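You operate a simulated robot arm through the tools that you are given. There is no shell and no other tool.

You run a simulated two-armed robot. Do the job below in one go: nothing can be reset, and whatever is moved stays where it is left.

Task
Grease the patch on the slide block at the stock shelf.
Fine: use the brush and tin beside the block; put the brush back and shut the tin again. Set down upright: grease brush. A coat counts when it lies all over at full strength: go over it till it gets no stronger.

Only the result counts: the job must be done as asked and must still hold three seconds after the hand-in. Knocking over, shifting, dropping, spilling or breaking anything else fails it.

Robot
Two 7-joint arms with fingered hands on one trunk that stands fixed in place. Base frame: the origin is at the foot of the trunk, x ahead of it, y to its left, z up. Units: mm, degrees, N and s.
The left shoulder is at [69, 182, 1147], the right one opposite. With the tool pointing down near the work surface each hand reaches from about 440 to 840 mm from the base axis, measured 20 degrees to its own side. Payload 3.8 kg a hand.
The tool frame of a hand sits at the grasp point between the pads (the TCP): z along the fingers, y along the line on which they close. The tips reach 30 mm beyond it. The gripper opens to 104 mm; its body begins 35 mm behind the TCP. The gripper is a hand of 4 fingers: y runs from the thumb to the fingers, the wrist lies at [-17, -104, -178] in the tool frame, and closing takes about 1.5 s.
Orientation is that of the tool frame in the base frame, as a unit quaternion [w, x, y, z]. With the fingers straight down and the wrist toward the robot, the tool's x, y and z point along [0, 1, 0], [1, 0, 0] and [0, 0, -1] of the base frame.

Tools
- The arms move only by the tool nudge_tool. It takes "left_series", "right_series" or both (then of equal length, played together; a hand with none holds still); each is a list of rows, each a list of 7 numbers: the shift along the base's x, y, z in units of 150 mm (1.0 is 150 mm), then the turn, a rotation vector about the base's x, y, z in units of 60 degrees (1.0 is 60 degrees), then the finger opening in mm, from 0 to 104. In form: [[tx, ty, tz, wx, wy, wz, fingers], ...]. A call has 1 to 20 rows; each row is the pose to reach, as a shift and turn from the pose commanded when the call began. A call with a number of a shift or a turn outside -1 to 1 is refused whole. Each row takes 0.2 s and may step no farther than 50 mm and 8.6 degrees from the row before; otherwise, or with a gripper value out of range, the whole call is refused. Where a pose cannot be reached the arm comes as near as it can. A force on the tool above 40 N (or 10 N above the force at the start of the call, whichever is more), or a blocked arm, ends the call early, and 0.2 s more pass. The fingers move at their own pace (about 72 mm/s each) and stop on an object; they squeeze with about 24 N. The grip force told is the motor's: it shows also when the fingers shut on nothing. Time passes only in rows, and 0.2 s behind the last, so rows that repeat a pose let the fingers close. The reply holds the time, the measured pose of the TCP, the force on the tool along the base axes, the opening and the grip force, in the units named above and with some noise, with the torque about the TCP (base axes, N m) and any sound that the robot's microphone picked up.
- Cameras (640 x 400 px; columns grow to the right, rows downward): "scene" is now at [145.8, 56.9, 1346.9]; the picture's right is [0.61, -0.79, 0.00], its down [-0.27, -0.20, -0.94] and it looks along [0.75, 0.57, -0.33] (base axes); focal length 309 px, centre (320, 200). "left" rides on the left gripper at [-66, -90, -126] in its tool frame; the picture's right is [-0.78, -0.30, 0.56], its down [0.57, -0.70, 0.42] and it looks along [0.26, 0.65, 0.71] (tool axes); focal length 275 px, centre (320, 200). "right" rides on the right gripper at [66, -90, -126] in its tool frame; the picture's right is [-0.78, 0.30, -0.56], its down [-0.57, -0.70, 0.42] and it looks along [-0.27, 0.65, 0.71] (tool axes); focal length 275 px, centre (320, 200). There is no depth. A picture from a camera that has moved, and an enlarged one, comes with that camera's place and axes in the base frame and with its lens.
- snapshot(camera): a new picture of that camera. The clock stands still meanwhile.
- raise_lower(by): moves the trunk up (or, below 0, down) by that many mm; the arms and the scene camera ride with it, the base frame stays. It gives what a move gives, with no picture.
- hand_shape(shape, hand): the hand has 4 fingers and takes this shape, open, in about a second: jaw (thumb against the fingers, like two jaws); tri (thumb and two fingers); tip (a fingertip pinch); poke (one finger out to press); point (the index stretched); flat (the hand flat); cup (the hand cupped); fist (a fist). The gripper value then closes the fingers along that shape, each until it touches; the sizes above hold for jaw. It gives what a move gives, with no picture.
- turn_head(pan, tilt): turns the head with the scene camera to pan (to the left, within 86 degrees either way) and tilt (down, from -29 to 69), counted from straight ahead of the robot (the tilt from the chest, where the trunk bows). It gives what a move gives.
- inspect(camera, box): a new picture of the part [left, top, right, bottom] of that camera's present view, enlarged. The clock stands still meanwhile.
- close_job(): hands the job in; it is judged then, once.

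Places have to be worked out from the pictures, the camera data and where the tool is seen. Open the grippers and draw the arms clear of the work before you hand the job in, unless the task says otherwise.

The tools are called after "Call:" as name(argument=value, ...) on one line, values as JSON. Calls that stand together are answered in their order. nudge_tool: Moves the arms, as the interface text tells. Its arguments: {"type":"object","properties":{"left_series":{"type":"array","items":{"type":"array","items":{"type":"number"}}},"right_series":{"type":"array","items":{"type":"array","items":{"type":"number"}}}},"required":[]} The other tools are called the same way: raise_lower (by) moves the trunk up or down; hand_shape (shape, hand) gives the hand a shape; turn_head (pan, tilt) turns the head that bears the scene camera; snapshot (camera) takes a picture; inspect (camera, box) takes an enlarged picture of a part of a camera's view; close_job () hands the job in.

At the start:

```text
clock: 0.0
left_tool_pos: [384.7, 472.0, 1157.0]
left_tcp_rot: [0.0, 0.707, 0.707, 0.0]
left_force: [0.3, 0.1, -0.2]
left_ft_torque: [-0.03, -0.03, -0.03]
left_finger_gap: 103.2
left_grip_force: 0.1
left_shape: jaw
right_tool_pos: [422.8, 79.6, 1243.1]
right_tcp_rot: [0.001, 0.708, 0.706, 0.0]
right_force: [0.4, -0.2, 0.1]
right_ft_torque: [0.02, -0.01, -0.03]
right_finger_gap: 103.4
right_grip_force: 0.0
right_shape: jaw
trunk travel left (down, up): [-300.0, 456.0]
head pan, tilt (commanded): [37.6, 19.6]
```

scene: 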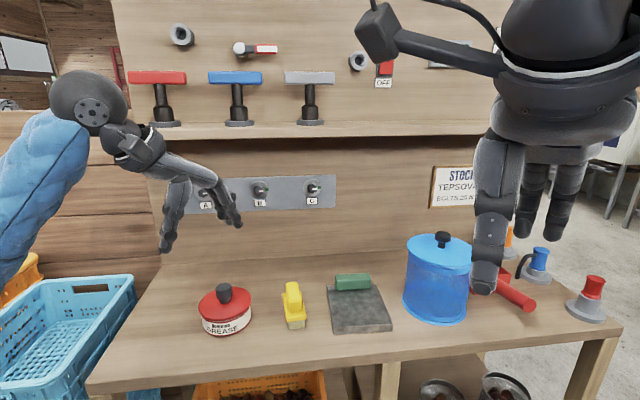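
right: 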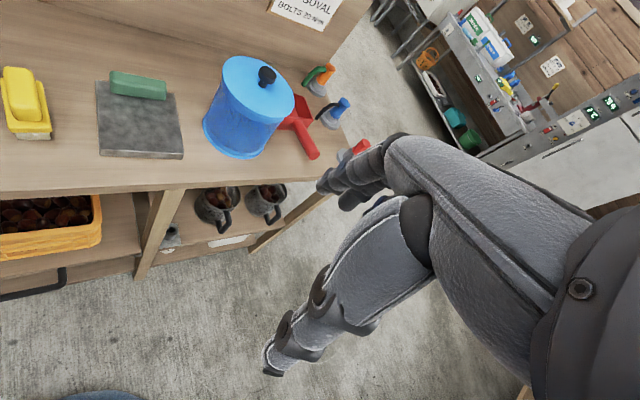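
left: 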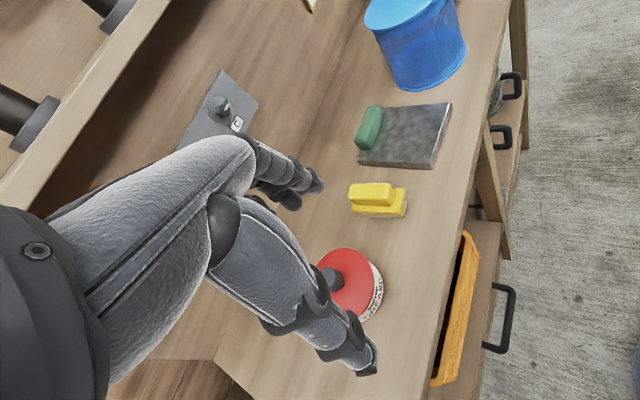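

I see a red-lidded grease tin, a yellow brush, a dark slab with a green block, and a blue pot. I take enlarged views first to identify each piece.

Call:
inspect(camera="scene", box=[180, 250, 420, 400])

Call:
inspect(camera="left", box=[300, 80, 500, 340])

Call:
inspect(camera="right", box=[0, 40, 240, 190])

```text
2.67 times, centred on (300, 325) of scene
camera zoom: at [145.8, 56.9, 1346.9], right [0.61, -0.79, 0.0], down [-0.27, -0.2, -0.94], along [0.75, 0.57, -0.33], focal length 824 px, centre (373, -133)
```

zoom: 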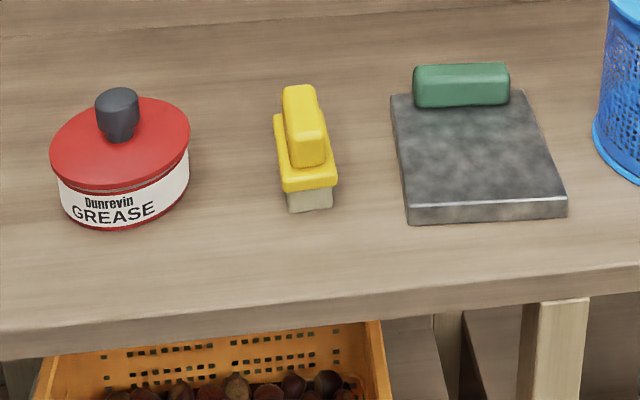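

```text
1.54 times, centred on (400, 210) of left
camera zoom: at [294.0, 406.9, 1282.0], right [-0.3, -0.78, -0.56], down [-0.7, 0.57, -0.42], along [0.65, 0.26, -0.71], focal length 424 px, centre (197, 185)
```

zoom: 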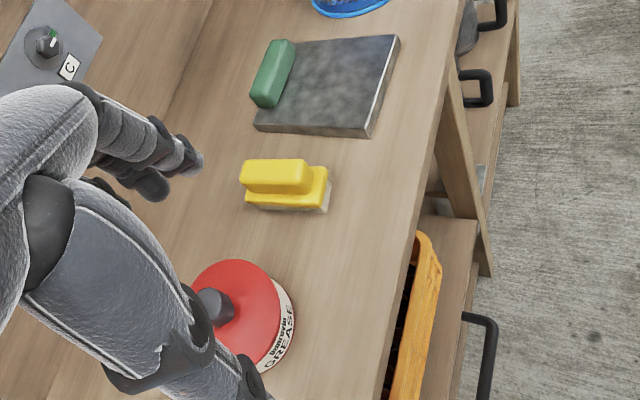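

```text
2.67 times, centred on (120, 115) of right
camera zoom: at [333.8, 146.3, 1368.9], right [0.3, -0.78, 0.56], down [-0.7, -0.57, -0.42], along [0.65, -0.27, -0.71], focal length 734 px, centre (853, 427)
```

zoom: 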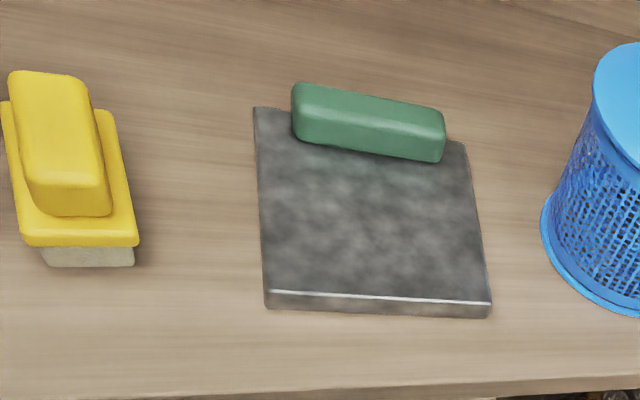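

The work surface looks to be turned about 40° to the left, with its top near z≈868. I estimate the tin knob at [462,557,953], the brush near [560,440] and the block front edge from [572,350] to [655,254]. I tilt the head down for a better view and zoom in.

Call:
turn_head(pan=38, tilt=34)

Call:
snapshot(camera="scene")

Call:
inspect(camera="scene", box=[200, 160, 296, 220])

Call:
inspect(camera="scene", box=[300, 140, 428, 220])

```text
clock: 0.8
left_tool_pos: [383.7, 473.5, 1156.4]
left_tcp_rot: [0.001, 0.708, 0.706, 0.0]
left_force: [0.1, -0.2, 0.2]
left_ft_torque: [-0.02, 0.01, 0.0]
left_finger_gap: 103.8
left_grip_force: 0.1
left_shape: jaw
right_tool_pos: [423.1, 80.2, 1243.3]
right_tcp_rot: [0.0, 0.707, 0.707, 0.0]
right_force: [-0.1, -0.1, 0.1]
right_ft_torque: [0.0, 0.0, 0.01]
right_finger_gap: 103.9
right_grip_force: 0.1
right_shape: jaw
trunk travel left (down, up): [-300.0, 456.0]
head pan, tilt (commanded): [38.0, 34.0]
```

```text
taken
camera scene: at [141.8, 54.6, 1323.9], right [0.62, -0.79, 0.0], down [-0.44, -0.34, -0.83], along [0.65, 0.51, -0.56], focal length 309 px, centre (320, 200)
```

scene: 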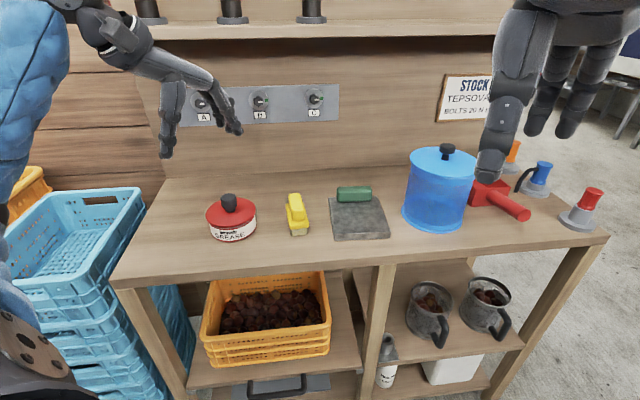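

```text
6.67 times, centred on (248, 190) of scene
camera zoom: at [141.8, 54.6, 1323.9], right [0.62, -0.79, 0.0], down [-0.44, -0.34, -0.83], along [0.65, 0.51, -0.56], focal length 2061 px, centre (800, 267)
```

zoom: 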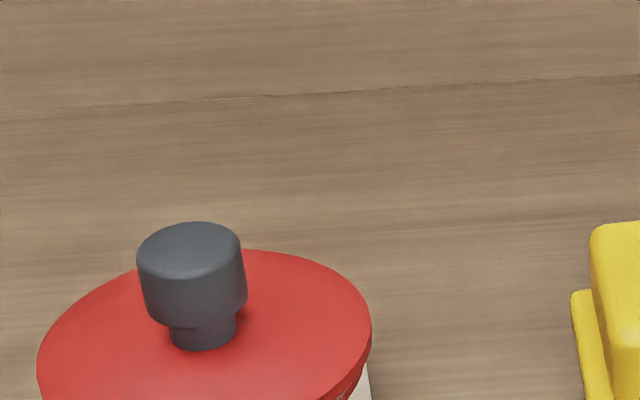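

```text
5.00 times, centred on (364, 180) of scene
camera zoom: at [141.8, 54.6, 1323.9], right [0.62, -0.79, 0.0], down [-0.44, -0.34, -0.83], along [0.65, 0.51, -0.56], focal length 1546 px, centre (100, 300)
```

zoom: 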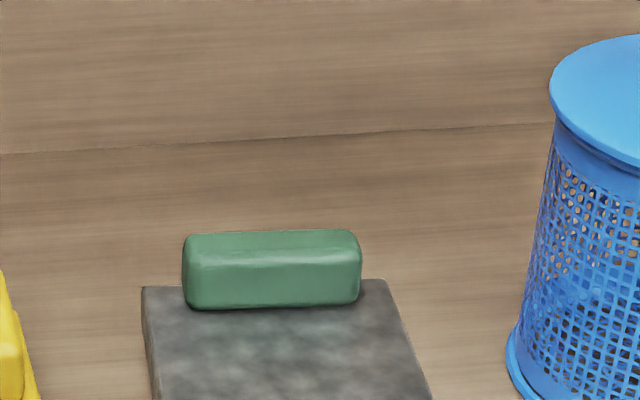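

Let me zoom further on the slab's top and on the brush, to see the patch's borders and the brush's shape.

Call:
inspect(camera="scene", box=[320, 180, 400, 245])

Call:
inspect(camera="scene", box=[275, 185, 323, 240])

Call:
inspect(camera="scene", box=[196, 185, 268, 245])

Call:
inspect(camera="left", box=[340, 90, 460, 230])

```text
6.15 times, centred on (360, 212) of scene
camera zoom: at [141.8, 54.6, 1323.9], right [0.62, -0.79, 0.0], down [-0.44, -0.34, -0.83], along [0.65, 0.51, -0.56], focal length 1902 px, centre (74, 123)
```

zoom: 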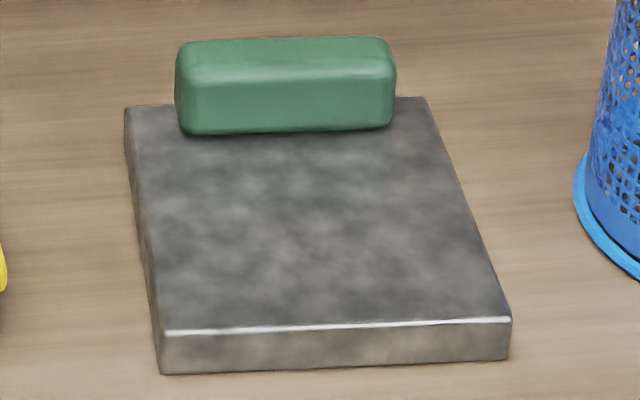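

```text
7.27 times, centred on (299, 212) of scene
camera zoom: at [141.8, 54.6, 1323.9], right [0.62, -0.79, 0.0], down [-0.44, -0.34, -0.83], along [0.65, 0.51, -0.56], focal length 2248 px, centre (473, 109)
```

zoom: 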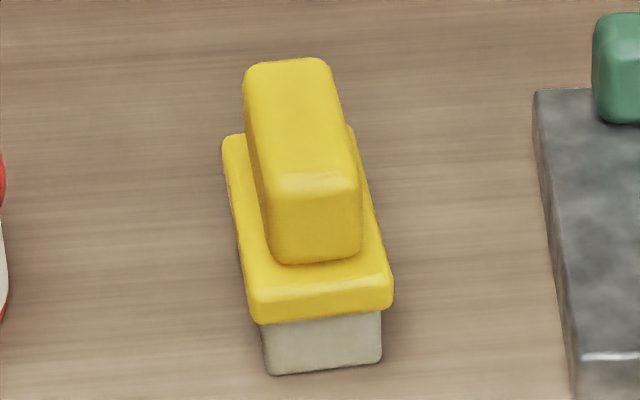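

```text
6.67 times, centred on (232, 215) of scene
camera zoom: at [141.8, 54.6, 1323.9], right [0.62, -0.79, 0.0], down [-0.44, -0.34, -0.83], along [0.65, 0.51, -0.56], focal length 2061 px, centre (907, 100)
```

zoom: 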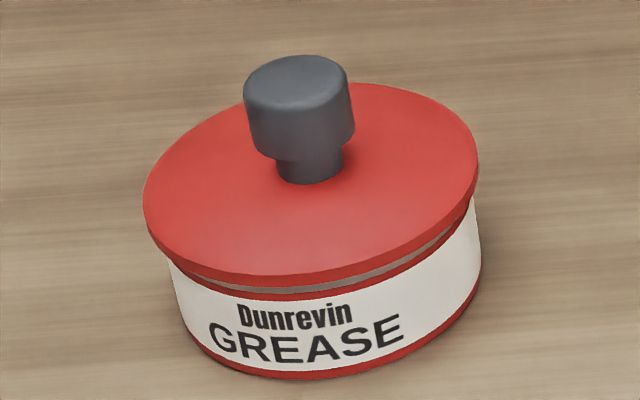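

```text
2.86 times, centred on (400, 160) of left
camera zoom: at [294.0, 406.8, 1282.0], right [-0.3, -0.78, -0.56], down [-0.7, 0.57, -0.42], along [0.65, 0.26, -0.71], focal length 786 px, centre (91, 314)
```

zoom: 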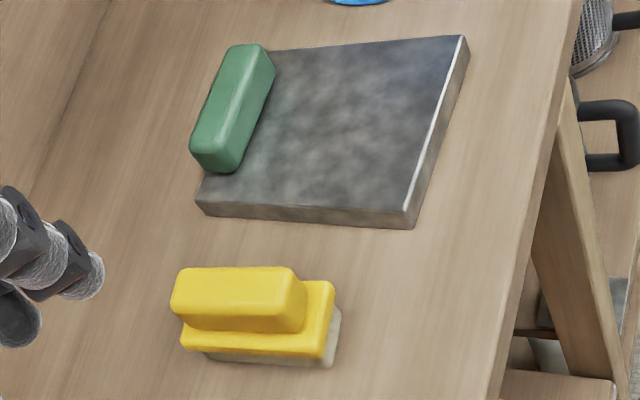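

The block reads as centred at about [664,349] with yaw ≈42°, about 125×144 mm, top at z≈886. I swing the left hand above the brush with its closing line across the brush handle, for a close look.

Call:
nudge_tool(left_series=[[0.1, 0.0, -0.08, 0, 0, -0.1, 104], [0.2, 0.0, -0.16, 0, 0, -0.2, 104], [0.3, 0.0, -0.24, 0, 0, -0.3, 104], [0.4, 0.0, -0.32, 0, 0, -0.4, 104], [0.5, 0.0, -0.4, 0, 0, -0.5, 104], [0.6, 0.0, -0.48, 0, 0, -0.6, 104], [0.7, 0.0, -0.56, 0, 0, -0.7, 104], [0.8, 0.0, -0.6, 0, 0, -0.8, 104], [0.8, 0.0, -0.6, 0, 0, -0.8, 104]])

Call:
snapshot(camera="left")

Call:
snapshot(camera="scene")

```text
clock: 2.8
left_tool_pos: [503.3, 472.7, 1066.1]
left_tcp_rot: [0.0, 0.934, 0.358, 0.001]
left_force: [1.1, -0.4, -0.2]
left_ft_torque: [0.02, 0.0, -0.01]
left_finger_gap: 103.5
left_grip_force: 0.0
left_shape: jaw
right_tool_pos: [421.7, 79.4, 1243.9]
right_tcp_rot: [0.0, 0.707, 0.707, 0.0]
right_force: [0.0, 0.1, 0.8]
right_ft_torque: [-0.01, -0.01, -0.03]
right_finger_gap: 103.6
right_grip_force: 0.2
right_shape: jaw
trunk travel left (down, up): [-300.0, 456.0]
head pan, tilt (commanded): [38.0, 34.0]
```

```text
taken
camera left: at [393.8, 495.0, 1190.7], right [-0.78, -0.3, -0.56], down [-0.04, 0.9, -0.42], along [0.63, -0.31, -0.71], focal length 275 px, centre (320, 200)
```

left: 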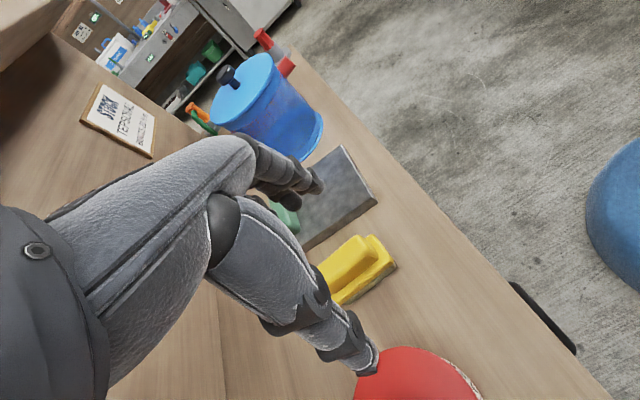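

```text
taken
camera scene: at [141.2, 54.6, 1324.0], right [0.62, -0.79, 0.0], down [-0.44, -0.34, -0.83], along [0.65, 0.51, -0.56], focal length 309 px, centre (320, 200)
```

scene: 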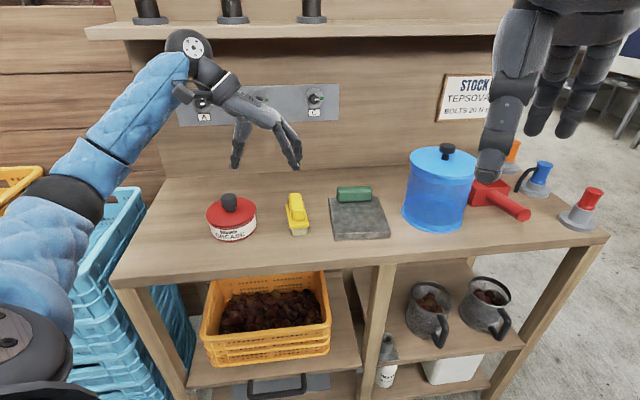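

The hand sits above the brush and tin. I zoom in the hand camera on the brush and block to refine positions and yaw.

Call:
inspect(camera="left", box=[290, 220, 418, 310])

Call:
inspect(camera="left", box=[340, 320, 500, 400])

Call:
inspect(camera="left", box=[270, 130, 390, 260])

```text
4.44 times, centred on (354, 265) of left
camera zoom: at [393.8, 495.0, 1190.7], right [-0.78, -0.3, -0.56], down [-0.04, 0.9, -0.42], along [0.63, -0.31, -0.71], focal length 1224 px, centre (169, -89)
```

zoom: 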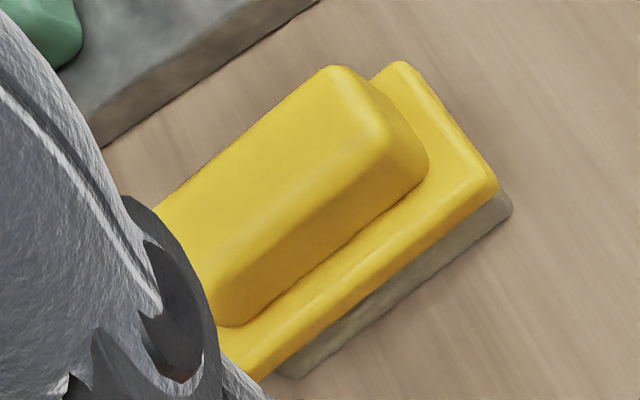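

```text
4.00 times, centred on (420, 360) of left
camera zoom: at [393.8, 495.0, 1190.7], right [-0.78, -0.3, -0.56], down [-0.04, 0.9, -0.42], along [0.63, -0.31, -0.71], focal length 1101 px, centre (-80, -440)
```

zoom: 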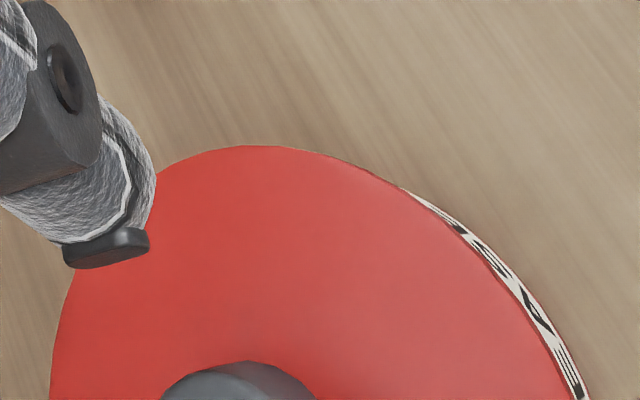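

```text
3.08 times, centred on (330, 195) of left
camera zoom: at [393.8, 495.0, 1190.7], right [-0.78, -0.3, -0.56], down [-0.04, 0.9, -0.42], along [0.63, -0.31, -0.71], focal length 847 px, centre (289, 215)
```

zoom: 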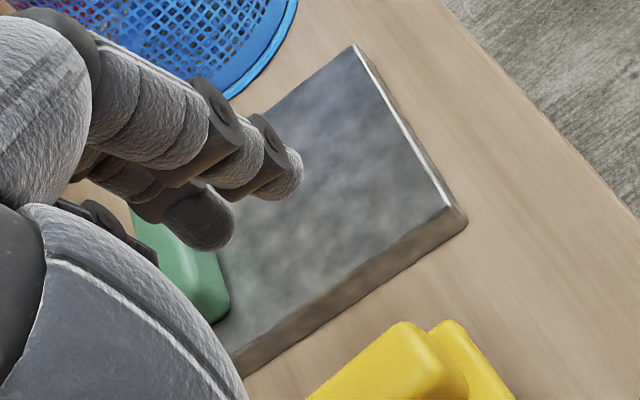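

I estimate the brush as yaw ≈47°, centre ≈[568,455], handle top z≈929, plate top ≈898. Next I go above the tin to locate the knob more exactly.

Call:
nudge_tool(left_series=[[-0.06, 0.11, -0.06, 0, 0, 0, 104], [-0.12, 0.22, -0.12, 0, 0, 0, 104], [-0.18, 0.34, -0.18, 0, 0, 0, 104], [-0.24, 0.46, -0.24, 0, 0, 0, 104], [-0.29, 0.567, -0.3, 0, 0, 0, 104], [-0.29, 0.567, -0.3, 0, 0, 0, 104]])

Call:
snapshot(camera="left")

Call:
snapshot(camera="scene")

```text
clock: 4.2
left_tool_pos: [461.0, 557.9, 1022.8]
left_tcp_rot: [0.0, 0.933, 0.359, 0.0]
left_force: [0.4, -0.8, 0.1]
left_ft_torque: [0.0, 0.02, -0.02]
left_finger_gap: 104.0
left_grip_force: 0.2
left_shape: jaw
right_tool_pos: [423.6, 79.9, 1243.6]
right_tcp_rot: [0.0, 0.708, 0.707, 0.0]
right_force: [0.4, 0.5, 0.1]
right_ft_torque: [0.02, -0.01, -0.01]
right_finger_gap: 103.5
right_grip_force: 0.0
right_shape: jaw
trunk travel left (down, up): [-300.0, 456.0]
head pan, tilt (commanded): [38.0, 34.0]
```

```text
taken
camera left: at [351.5, 580.7, 1146.7], right [-0.77, -0.3, -0.56], down [-0.04, 0.9, -0.42], along [0.63, -0.3, -0.71], focal length 275 px, centre (320, 200)
```

left: 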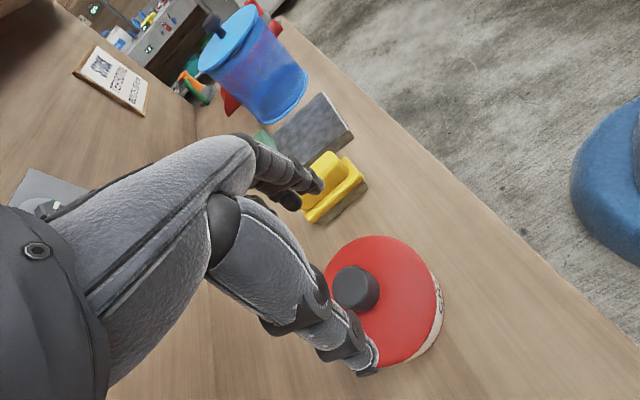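

```text
taken
camera scene: at [141.9, 54.3, 1323.9], right [0.62, -0.79, 0.0], down [-0.44, -0.34, -0.83], along [0.65, 0.51, -0.56], focal length 309 px, centre (320, 200)
```

scene: 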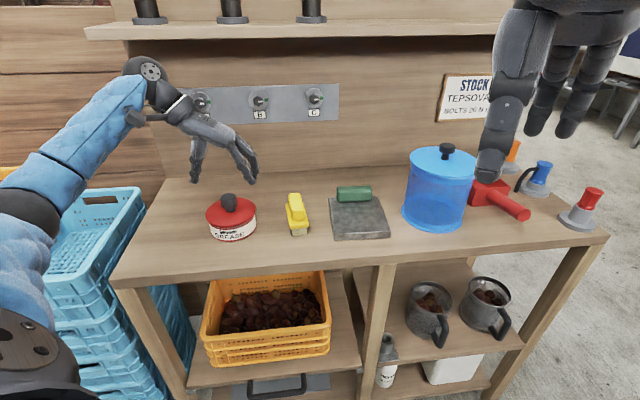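

Call:
inspect(camera="left", box=[315, 225, 455, 375])

Call:
inspect(camera="scene", box=[160, 130, 288, 250])

```text
2.67 times, centred on (385, 300) of left
camera zoom: at [351.5, 580.7, 1146.7], right [-0.77, -0.3, -0.56], down [-0.04, 0.9, -0.42], along [0.63, -0.3, -0.71], focal length 734 px, centre (147, -67)
```

zoom: 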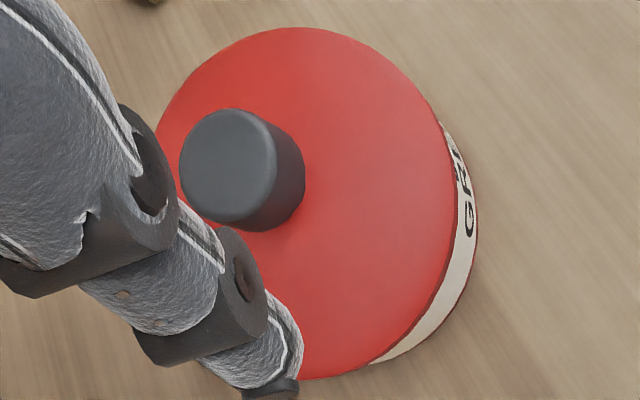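

```text
3.33 times, centred on (224, 190) of scene
camera zoom: at [141.9, 54.3, 1323.9], right [0.62, -0.79, 0.0], down [-0.44, -0.34, -0.83], along [0.65, 0.51, -0.56], focal length 1030 px, centre (640, 233)
```

zoom: 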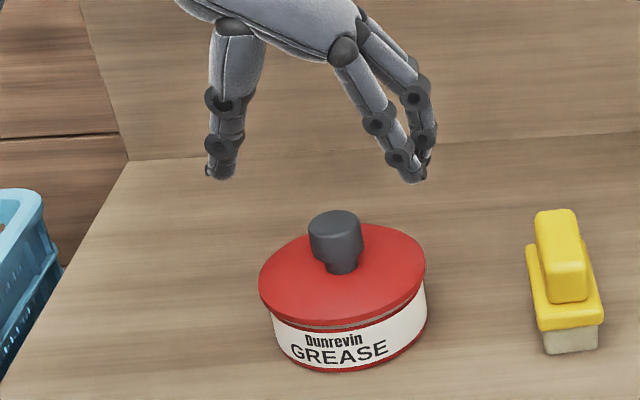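

The knob top centre triangulates to about [469,568,946] with the lid top near z≈911. I move over it, narrow the hand to 70 mm and lower to TCP z≈954.

Call:
nudge_tool(left_series=[[0.052, 0.073, 0, 0, 0, 0, 80], [0.052, 0.073, -0.1, 0, 0, 0, 75], [0.052, 0.073, -0.2, 0, 0, 0, 70], [0.052, 0.073, -0.3, 0, 0, 0, 70], [0.052, 0.073, -0.38, 0, 0, 0, 70], [0.052, 0.073, -0.453, 0, 0, 0, 70], [0.052, 0.073, -0.453, 0, 0, 0, 70]])

Call:
snapshot(camera="left")

Call:
inspect(camera="scene", box=[160, 130, 288, 250])

```text
clock: 5.8
left_tool_pos: [469.7, 569.0, 955.0]
left_tcp_rot: [0.0, 0.933, 0.359, 0.0]
left_force: [-0.8, 0.0, -0.3]
left_ft_torque: [0.0, 0.02, 0.04]
left_finger_gap: 70.7
left_grip_force: 0.0
left_shape: jaw
right_tool_pos: [422.7, 78.5, 1243.2]
right_tcp_rot: [0.0, 0.707, 0.707, 0.0]
right_force: [-0.1, -0.3, -0.5]
right_ft_torque: [-0.06, -0.02, -0.01]
right_finger_gap: 103.7
right_grip_force: 0.1
right_shape: jaw
trunk travel left (down, up): [-300.0, 456.0]
head pan, tilt (commanded): [38.0, 34.0]
```

```text
taken
camera left: at [360.2, 591.3, 1079.7], right [-0.77, -0.3, -0.56], down [-0.04, 0.9, -0.43], along [0.63, -0.3, -0.71], focal length 275 px, centre (320, 200)
```

left: 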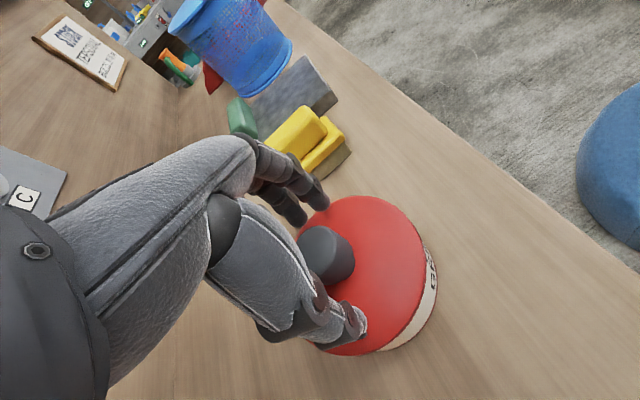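

```text
3.33 times, centred on (224, 190) of scene
camera zoom: at [141.7, 54.5, 1323.9], right [0.62, -0.79, 0.0], down [-0.44, -0.34, -0.83], along [0.65, 0.51, -0.56], focal length 1030 px, centre (640, 233)
```

zoom: 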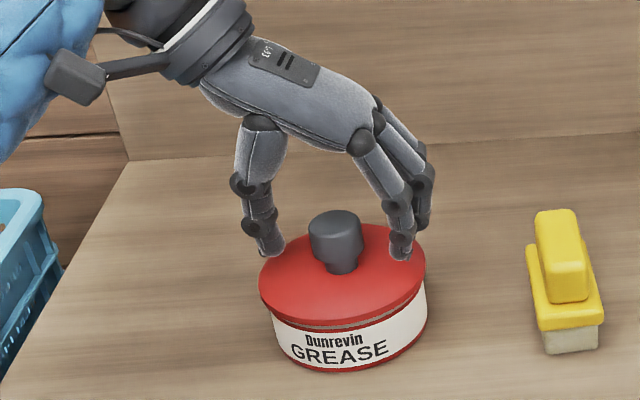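

The fingers straddle the knob without contact. I check the centring before closing.

Call:
inspect(camera="left", box=[260, 180, 388, 310])

Call:
inspect(camera="scene", box=[196, 170, 266, 240])

```text
3.08 times, centred on (324, 245) of left
camera zoom: at [360.2, 591.3, 1079.7], right [-0.77, -0.3, -0.56], down [-0.04, 0.9, -0.43], along [0.63, -0.3, -0.71], focal length 847 px, centre (308, 62)
```

zoom: 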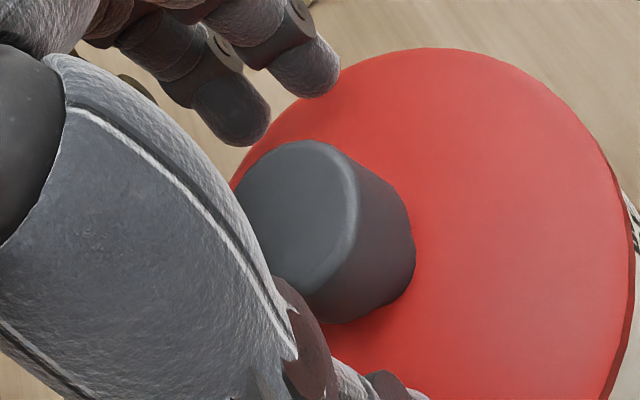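

```text
5.71 times, centred on (231, 205) of scene
camera zoom: at [141.7, 54.5, 1323.9], right [0.62, -0.79, 0.0], down [-0.44, -0.34, -0.83], along [0.65, 0.51, -0.56], focal length 1766 px, centre (829, 171)
```

zoom: 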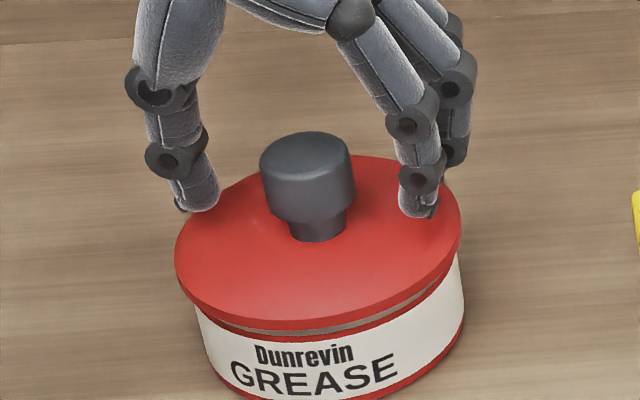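

The knob is centred to within 2 mm of the TCP. I lower 5 mm and close on it.

Call:
nudge_tool(left_series=[[-0.006, -0.01, -0.02, 0, 0, 0, 70], [-0.006, -0.01, -0.035, 0, 0, 0, 60], [-0.006, -0.01, -0.035, 0, 0, 0, 45], [-0.006, -0.01, -0.035, 0, 0, 0, 30], [-0.006, -0.01, -0.035, 0, 0, 0, 15], [-0.006, -0.01, -0.035, 0, 0, 0, 0], [-0.006, -0.01, -0.035, 0, 0, 0, 0], [-0.006, -0.01, -0.035, 0, 0, 0, 0], [-0.006, -0.01, -0.035, 0, 0, 0, 0]])

Call:
inspect(camera="scene", box=[180, 150, 280, 250])

Call:
inspect(camera="left", box=[230, 150, 430, 350])

```text
clock: 7.8
left_tool_pos: [468.0, 568.5, 947.4]
left_tcp_rot: [0.0, 0.933, 0.359, -0.001]
left_force: [-0.3, 0.4, -0.5]
left_ft_torque: [-0.03, -0.02, 0.01]
left_finger_gap: 26.1
left_grip_force: 24.2
left_shape: jaw
right_tool_pos: [423.7, 78.8, 1242.4]
right_tcp_rot: [0.0, 0.707, 0.707, 0.0]
right_force: [0.3, 0.0, 0.1]
right_ft_torque: [0.01, -0.02, 0.02]
right_finger_gap: 103.4
right_grip_force: 0.0
right_shape: jaw
trunk travel left (down, up): [-300.0, 456.0]
head pan, tilt (commanded): [38.0, 34.0]
```

```text
4.00 times, centred on (230, 200) of scene
camera zoom: at [141.8, 54.6, 1323.9], right [0.62, -0.79, 0.0], down [-0.44, -0.34, -0.83], along [0.65, 0.51, -0.56], focal length 1237 px, centre (680, 200)
```

zoom: 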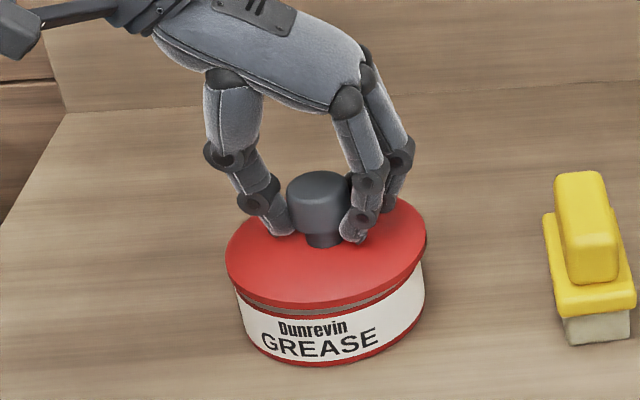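

```text
2.00 times, centred on (330, 250) of left
camera zoom: at [358.8, 590.1, 1074.2], right [-0.77, -0.3, -0.56], down [-0.04, 0.9, -0.43], along [0.63, -0.3, -0.71], focal length 551 px, centre (300, 100)
```

zoom: 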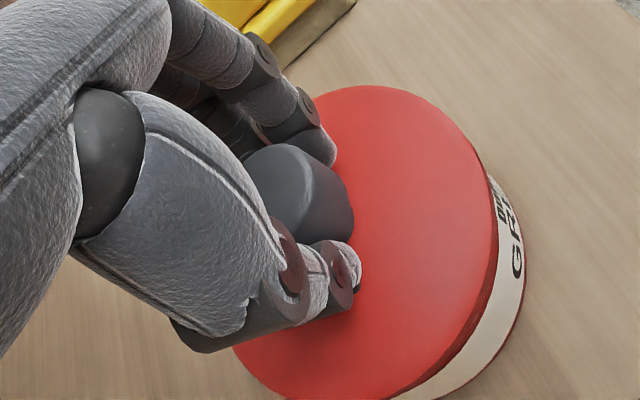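

The knob is held (gap 26, 24 N). I lift slowly a few millimetres and watch the force and whether only the lid rises.

Call:
nudge_tool(left_series=[[0, 0, 0.015, 0, 0, 0, 0], [0, 0, 0.03, 0, 0, 0, 0], [0, 0, 0.05, 0, 0, 0, 0], [0, 0, 0.07, 0, 0, 0, 0]])

Call:
inspect(camera="scene", box=[180, 150, 280, 250])

```text
clock: 8.8
left_tool_pos: [468.4, 567.9, 959.0]
left_tcp_rot: [0.0, 0.934, 0.357, 0.0]
left_force: [-0.1, -0.5, -1.1]
left_ft_torque: [-0.03, 0.02, 0.02]
left_finger_gap: 26.3
left_grip_force: 23.9
left_shape: jaw
right_tool_pos: [423.7, 79.8, 1243.2]
right_tcp_rot: [0.001, 0.707, 0.708, -0.001]
right_force: [-0.3, -0.3, -0.3]
right_ft_torque: [0.01, 0.0, 0.01]
right_finger_gap: 103.5
right_grip_force: 0.0
right_shape: jaw
trunk travel left (down, up): [-300.0, 456.0]
head pan, tilt (commanded): [38.0, 34.0]
```

```text
4.00 times, centred on (230, 200) of scene
camera zoom: at [141.8, 54.6, 1323.9], right [0.62, -0.79, 0.0], down [-0.44, -0.34, -0.83], along [0.65, 0.51, -0.56], focal length 1237 px, centre (680, 200)
```

zoom: 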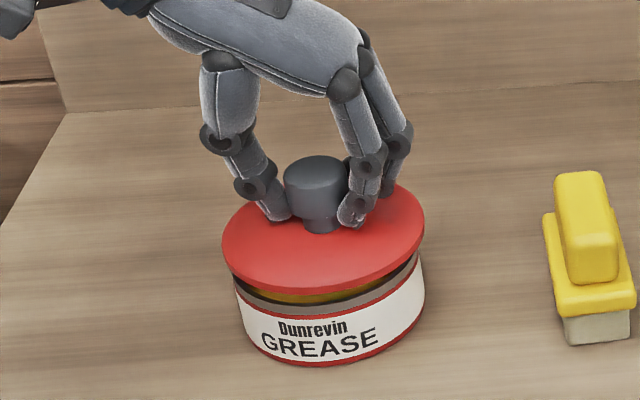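

The lid lifts off freely and the tin stays. I raise it and carry it about 135 mm to the left of the tin over clear table.

Call:
nudge_tool(left_series=[[0, 0, 0.14, 0, 0, 0, 0], [0, 0, 0.28, 0, 0, 0, 0], [-0.1, 0.114, 0.28, 0, 0, 0, 0], [-0.2, 0.227, 0.28, 0, 0, 0, 0], [-0.3, 0.341, 0.28, 0, 0, 0, 0], [-0.4, 0.455, 0.28, 0, 0, 0, 0], [-0.5, 0.568, 0.28, 0, 0, 0, 0], [-0.6, 0.682, 0.28, 0, 0, 0, 0], [-0.6, 0.682, 0.28, 0, 0, 0, 0]])

Call:
snapshot(camera="scene")

Call:
snapshot(camera="left")

```text
clock: 10.8
left_tool_pos: [377.3, 667.1, 998.3]
left_tcp_rot: [0.001, 0.934, 0.358, 0.0]
left_force: [-0.3, 0.7, -0.8]
left_ft_torque: [0.01, 0.0, -0.01]
left_finger_gap: 26.4
left_grip_force: 23.9
left_shape: jaw
right_tool_pos: [424.2, 78.4, 1242.6]
right_tcp_rot: [0.0, 0.707, 0.707, 0.001]
right_force: [0.8, 0.0, 0.2]
right_ft_torque: [-0.01, -0.02, 0.04]
right_finger_gap: 103.4
right_grip_force: 0.0
right_shape: jaw
trunk travel left (down, up): [-300.0, 456.0]
head pan, tilt (commanded): [38.0, 34.0]
```

```text
taken
camera scene: at [142.0, 54.6, 1323.8], right [0.62, -0.79, 0.0], down [-0.44, -0.34, -0.83], along [0.65, 0.51, -0.56], focal length 309 px, centre (320, 200)
```

scene: 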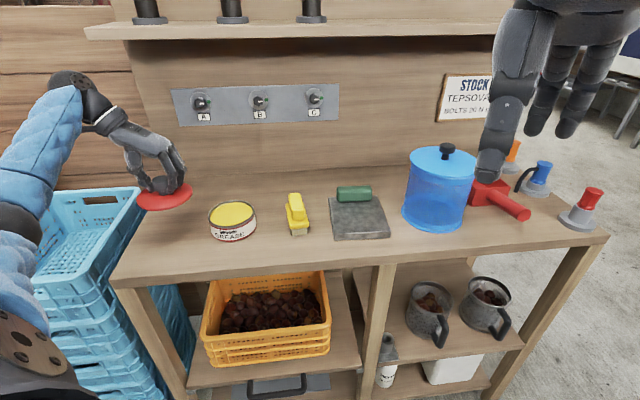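

```text
taken
camera left: at [268.4, 690.6, 1124.4], right [-0.78, -0.3, -0.56], down [-0.04, 0.9, -0.43], along [0.63, -0.31, -0.71], focal length 275 px, centre (320, 200)
```

left: 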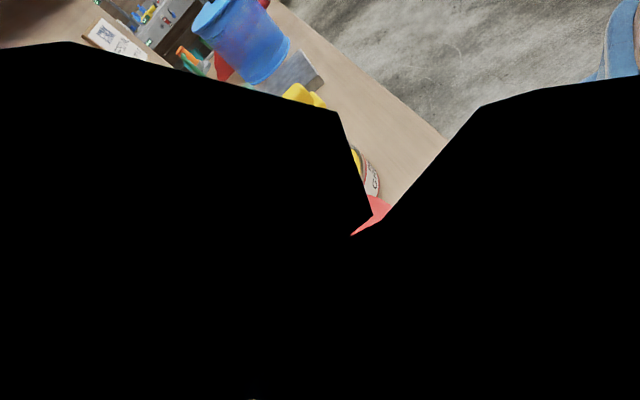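

The lid is over clear table left of the tin, and the tin shows yellow grease near its rim. I lower the lid most of the way, then will feel for the table.

Call:
nudge_tool(left_series=[[0, 0, -0.1, 0, 0, 0, 0], [0, 0, -0.2, 0, 0, 0, 0], [0, 0, -0.3, 0, 0, 0, 0], [0, 0, -0.4, 0, 0, 0, 0], [0, 0, -0.48, 0, 0, 0, 0], [0, 0, -0.48, 0, 0, 0, 0]])

Call:
snapshot(camera="scene")

Call:
inspect(camera="scene", box=[110, 130, 270, 250])

```text
clock: 12.2
left_tool_pos: [376.7, 669.0, 927.1]
left_tcp_rot: [0.001, 0.934, 0.358, 0.0]
left_force: [-0.4, -0.4, -0.2]
left_ft_torque: [0.05, -0.02, 0.0]
left_finger_gap: 26.0
left_grip_force: 24.2
left_shape: jaw
right_tool_pos: [422.4, 78.8, 1243.0]
right_tcp_rot: [-0.001, 0.707, 0.707, 0.001]
right_force: [-0.3, 0.4, -0.2]
right_ft_torque: [0.01, 0.02, -0.03]
right_finger_gap: 103.6
right_grip_force: 0.1
right_shape: jaw
trunk travel left (down, up): [-300.0, 456.0]
head pan, tilt (commanded): [38.0, 34.0]
```

```text
taken
camera scene: at [141.8, 54.6, 1323.9], right [0.62, -0.79, 0.0], down [-0.44, -0.34, -0.83], along [0.65, 0.51, -0.56], focal length 309 px, centre (320, 200)
```

scene: 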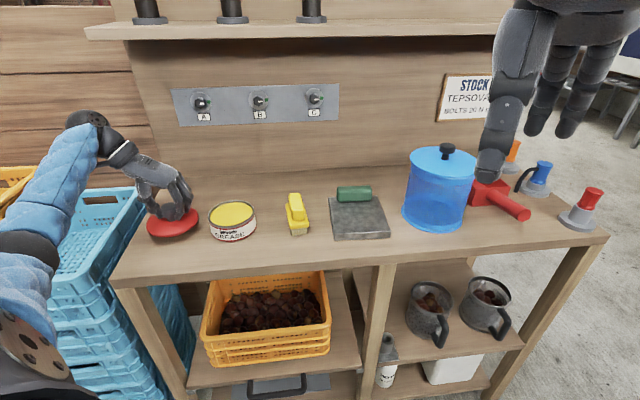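

```text
3.33 times, centred on (190, 190) of scene
camera zoom: at [141.8, 54.6, 1323.9], right [0.62, -0.79, 0.0], down [-0.44, -0.34, -0.83], along [0.65, 0.51, -0.56], focal length 1030 px, centre (753, 233)
```

zoom: 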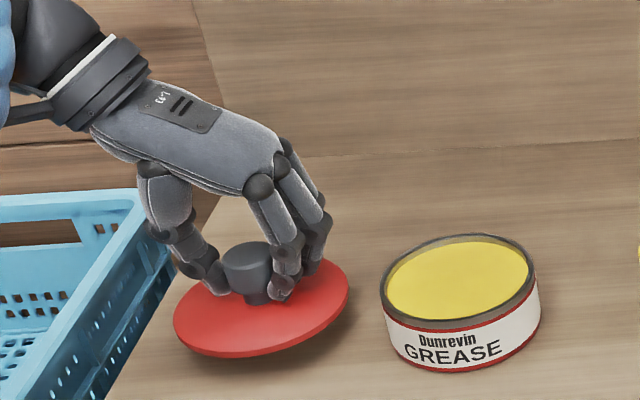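

Still 15–20 mm above the table by my estimate. I go down in small steps watching the force.

Call:
nudge_tool(left_series=[[0, 0, -0.03, 0, 0, 0, 0], [0, 0, -0.06, 0, 0, 0, 0], [0, 0, -0.073, 0, 0, 0, 0], [0, 0, -0.087, 0, 0, 0, 0]])

Call:
inspect(camera="scene", box=[110, 130, 270, 250])

```text
clock: 13.2
left_tool_pos: [377.0, 671.3, 915.0]
left_tcp_rot: [0.0, 0.934, 0.358, 0.0]
left_force: [0.1, 0.2, -0.1]
left_ft_torque: [-0.02, 0.02, 0.01]
left_finger_gap: 26.0
left_grip_force: 24.2
left_shape: jaw
right_tool_pos: [424.4, 79.0, 1242.6]
right_tcp_rot: [0.0, 0.707, 0.707, 0.0]
right_force: [-0.3, 0.3, 0.2]
right_ft_torque: [0.01, 0.0, 0.03]
right_finger_gap: 103.4
right_grip_force: 0.1
right_shape: jaw
trunk travel left (down, up): [-300.0, 456.0]
head pan, tilt (commanded): [38.0, 34.0]
```

```text
3.33 times, centred on (190, 190) of scene
camera zoom: at [141.8, 54.7, 1323.9], right [0.62, -0.79, 0.0], down [-0.44, -0.34, -0.83], along [0.65, 0.51, -0.56], focal length 1030 px, centre (753, 233)
```

zoom: 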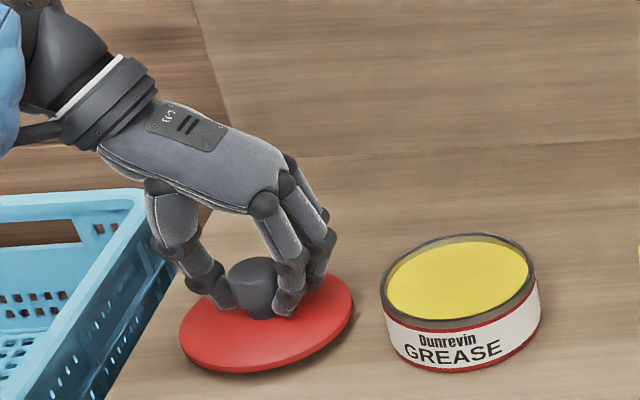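

The shadow gap is nearly closed, with no contact force yet. I continue down in 1.5–2 mm steps.

Call:
nudge_tool(left_series=[[0, 0, -0.012, 0, 0, 0, 0], [0, 0, -0.024, 0, 0, 0, 0], [0, 0, -0.024, 0, 0, 0, 0]])

Call:
inspect(camera="scene", box=[140, 190, 220, 250])

```text
clock: 14.0
left_tool_pos: [376.0, 670.8, 911.9]
left_tcp_rot: [0.0, 0.933, 0.359, 0.0]
left_force: [0.3, -0.2, -0.8]
left_ft_torque: [0.0, -0.02, 0.02]
left_finger_gap: 26.5
left_grip_force: 24.0
left_shape: jaw
right_tool_pos: [424.5, 78.9, 1242.6]
right_tcp_rot: [0.0, 0.707, 0.707, 0.0]
right_force: [0.4, -0.2, 0.4]
right_ft_torque: [0.03, -0.03, 0.04]
right_finger_gap: 103.7
right_grip_force: 0.1
right_shape: jaw
trunk travel left (down, up): [-300.0, 456.0]
head pan, tilt (commanded): [38.0, 34.0]
```

```text
6.67 times, centred on (180, 220) of scene
camera zoom: at [141.8, 54.7, 1323.9], right [0.62, -0.79, 0.0], down [-0.44, -0.34, -0.83], along [0.65, 0.51, -0.56], focal length 2061 px, centre (1253, 67)
```

zoom: 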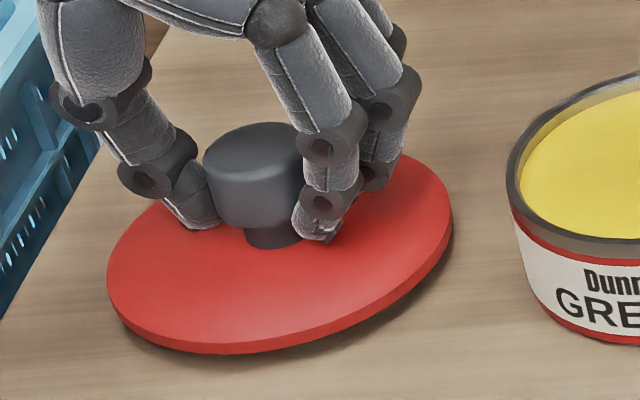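

A thin shadow still shows below the lid. I go down a few more millimetres.

Call:
nudge_tool(left_series=[[0, 0, -0.012, 0, 0, 0, 0], [0, 0, -0.024, 0, 0, 0, 0], [0, 0, -0.03, 0, 0, 0, 0]])

Call:
inspect(camera="scene", box=[140, 190, 220, 250])

```text
clock: 14.8
left_tool_pos: [377.9, 670.4, 907.6]
left_tcp_rot: [0.0, 0.933, 0.359, 0.0]
left_force: [-0.1, 1.0, -0.9]
left_ft_torque: [-0.02, -0.01, 0.01]
left_finger_gap: 26.2
left_grip_force: 24.2
left_shape: jaw
right_tool_pos: [423.8, 79.3, 1241.6]
right_tcp_rot: [0.0, 0.708, 0.707, 0.0]
right_force: [0.5, -0.2, -0.8]
right_ft_torque: [-0.02, 0.02, 0.02]
right_finger_gap: 103.5
right_grip_force: 0.0
right_shape: jaw
trunk travel left (down, up): [-300.0, 456.0]
head pan, tilt (commanded): [38.0, 34.0]
```

```text
6.67 times, centred on (180, 220) of scene
camera zoom: at [141.8, 54.7, 1323.9], right [0.62, -0.79, 0.0], down [-0.44, -0.34, -0.83], along [0.65, 0.51, -0.56], focal length 2061 px, centre (1253, 67)
```

zoom: 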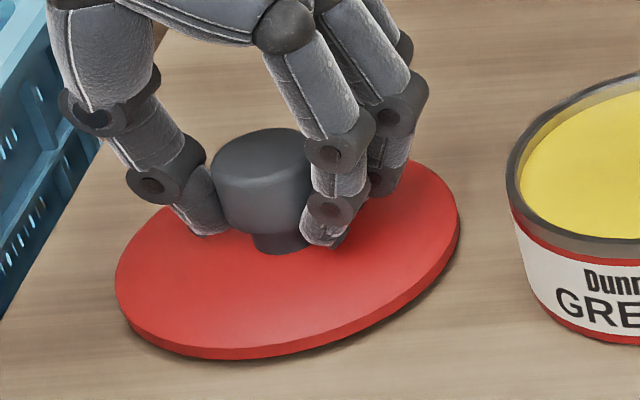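

Still no force. I keep stepping down.

Call:
nudge_tool(left_series=[[0, 0, -0.01, 0, 0, 0, 0], [0, 0, -0.02, 0, 0, 0, 0], [0, 0, -0.027, 0, 0, 0, 0]])

Call:
inspect(camera="scene", box=[140, 190, 220, 250])

```text
clock: 15.6
left_tool_pos: [377.3, 669.5, 903.5]
left_tcp_rot: [0.0, 0.934, 0.358, 0.0]
left_force: [-1.0, 1.3, -0.2]
left_ft_torque: [-0.02, -0.04, 0.03]
left_finger_gap: 26.1
left_grip_force: 24.4
left_shape: jaw
right_tool_pos: [423.1, 79.4, 1242.8]
right_tcp_rot: [0.0, 0.707, 0.707, 0.0]
right_force: [0.2, -0.3, 0.0]
right_ft_torque: [-0.02, 0.01, 0.0]
right_finger_gap: 103.5
right_grip_force: 0.1
right_shape: jaw
trunk travel left (down, up): [-300.0, 456.0]
head pan, tilt (commanded): [38.0, 34.0]
```

```text
6.67 times, centred on (180, 220) of scene
camera zoom: at [141.8, 54.6, 1323.9], right [0.62, -0.79, 0.0], down [-0.44, -0.34, -0.83], along [0.65, 0.51, -0.56], focal length 2061 px, centre (1253, 67)
```

zoom: 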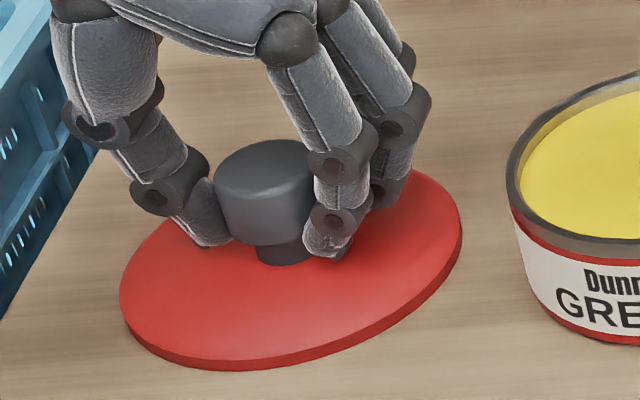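

The shadow has nearly vanished. I step down another 2–3 mm.

Call:
nudge_tool(left_series=[[0, 0, -0.007, 0, 0, 0, 0], [0, 0, -0.014, 0, 0, 0, 0], [0, 0, -0.014, 0, 0, 0, 0]])

Call:
inspect(camera="scene", box=[140, 190, 220, 250])

```text
clock: 16.4
left_tool_pos: [377.5, 670.2, 902.2]
left_tcp_rot: [0.0, 0.934, 0.359, 0.001]
left_force: [-0.2, 1.2, 8.7]
left_ft_torque: [-0.01, -0.05, 0.05]
left_finger_gap: 26.3
left_grip_force: 23.8
left_shape: jaw
right_tool_pos: [422.9, 79.1, 1244.4]
right_tcp_rot: [-0.001, 0.708, 0.706, 0.0]
right_force: [-0.5, 1.3, 0.2]
right_ft_torque: [0.01, -0.02, -0.03]
right_finger_gap: 103.5
right_grip_force: 0.1
right_shape: jaw
trunk travel left (down, up): [-300.0, 456.0]
head pan, tilt (commanded): [38.0, 34.0]
```

```text
6.67 times, centred on (180, 220) of scene
camera zoom: at [141.2, 53.9, 1324.0], right [0.62, -0.79, 0.0], down [-0.44, -0.34, -0.83], along [0.65, 0.51, -0.56], focal length 2061 px, centre (1253, 67)
```

zoom: 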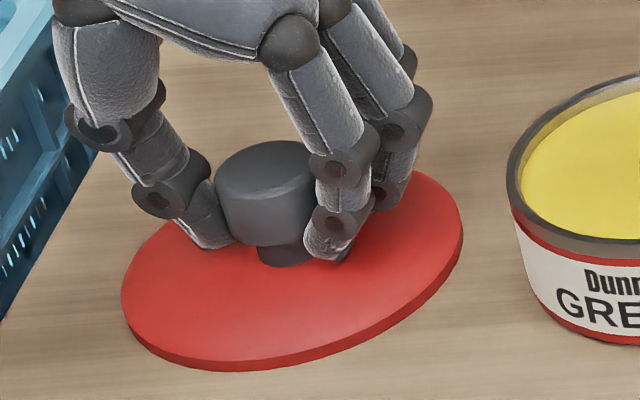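

The lid rests on the table (8.7 N up). I open the fingers and rise straight up.

Call:
nudge_tool(left_series=[[0, 0, 0.004, 0, 0, 0, 20], [0, 0, 0.007, 0, 0, 0, 40], [0, 0, 0.007, 0, 0, 0, 60], [0, 0, 0.007, 0, 0, 0, 75], [0, 0, 0.007, 0, 0, 0, 75], [0, 0, 0.1, 0, 0, 0, 75], [0, 0, 0.25, 0, 0, 0, 75], [0, 0, 0.5, 0, 0, 0, 75], [0, 0, 0.75, 0, 0, 0, 75], [0, 0, 0.75, 0, 0, 0, 75]])

Call:
snapshot(camera="scene")

Call:
inspect(camera="scene", box=[140, 180, 260, 260])

```text
clock: 18.6
left_tool_pos: [375.9, 672.7, 1011.4]
left_tcp_rot: [0.0, 0.934, 0.358, -0.002]
left_force: [1.0, -0.4, -0.7]
left_ft_torque: [-0.03, -0.02, 0.02]
left_finger_gap: 74.7
left_grip_force: 0.0
left_shape: jaw
right_tool_pos: [424.2, 80.4, 1242.3]
right_tcp_rot: [0.0, 0.707, 0.707, 0.0]
right_force: [-0.2, -0.2, 0.5]
right_ft_torque: [-0.01, 0.02, 0.01]
right_finger_gap: 103.7
right_grip_force: 0.0
right_shape: jaw
trunk travel left (down, up): [-300.0, 456.0]
head pan, tilt (commanded): [38.0, 34.0]
```

```text
taken
camera scene: at [141.9, 54.9, 1323.8], right [0.62, -0.79, 0.0], down [-0.44, -0.34, -0.83], along [0.65, 0.51, -0.56], focal length 309 px, centre (320, 200)
```

scene: 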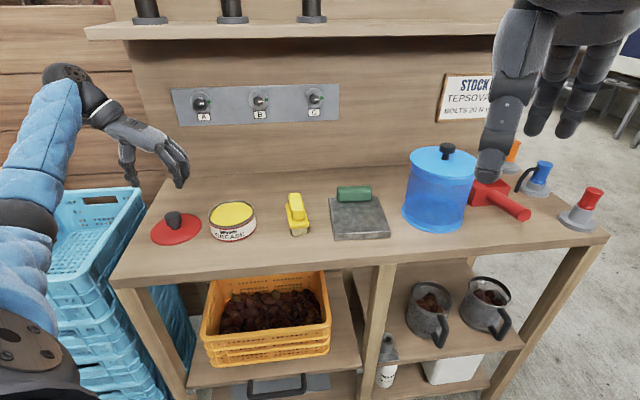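

```text
5.00 times, centred on (200, 220) of scene
camera zoom: at [141.9, 54.9, 1323.8], right [0.62, -0.79, 0.0], down [-0.44, -0.34, -0.83], along [0.65, 0.51, -0.56], focal length 1546 px, centre (920, 100)
```

zoom: 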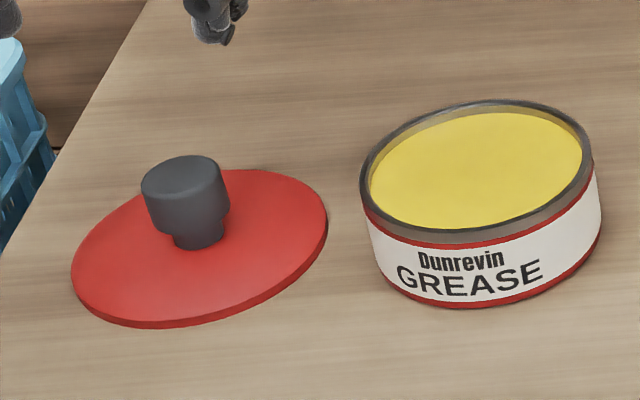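

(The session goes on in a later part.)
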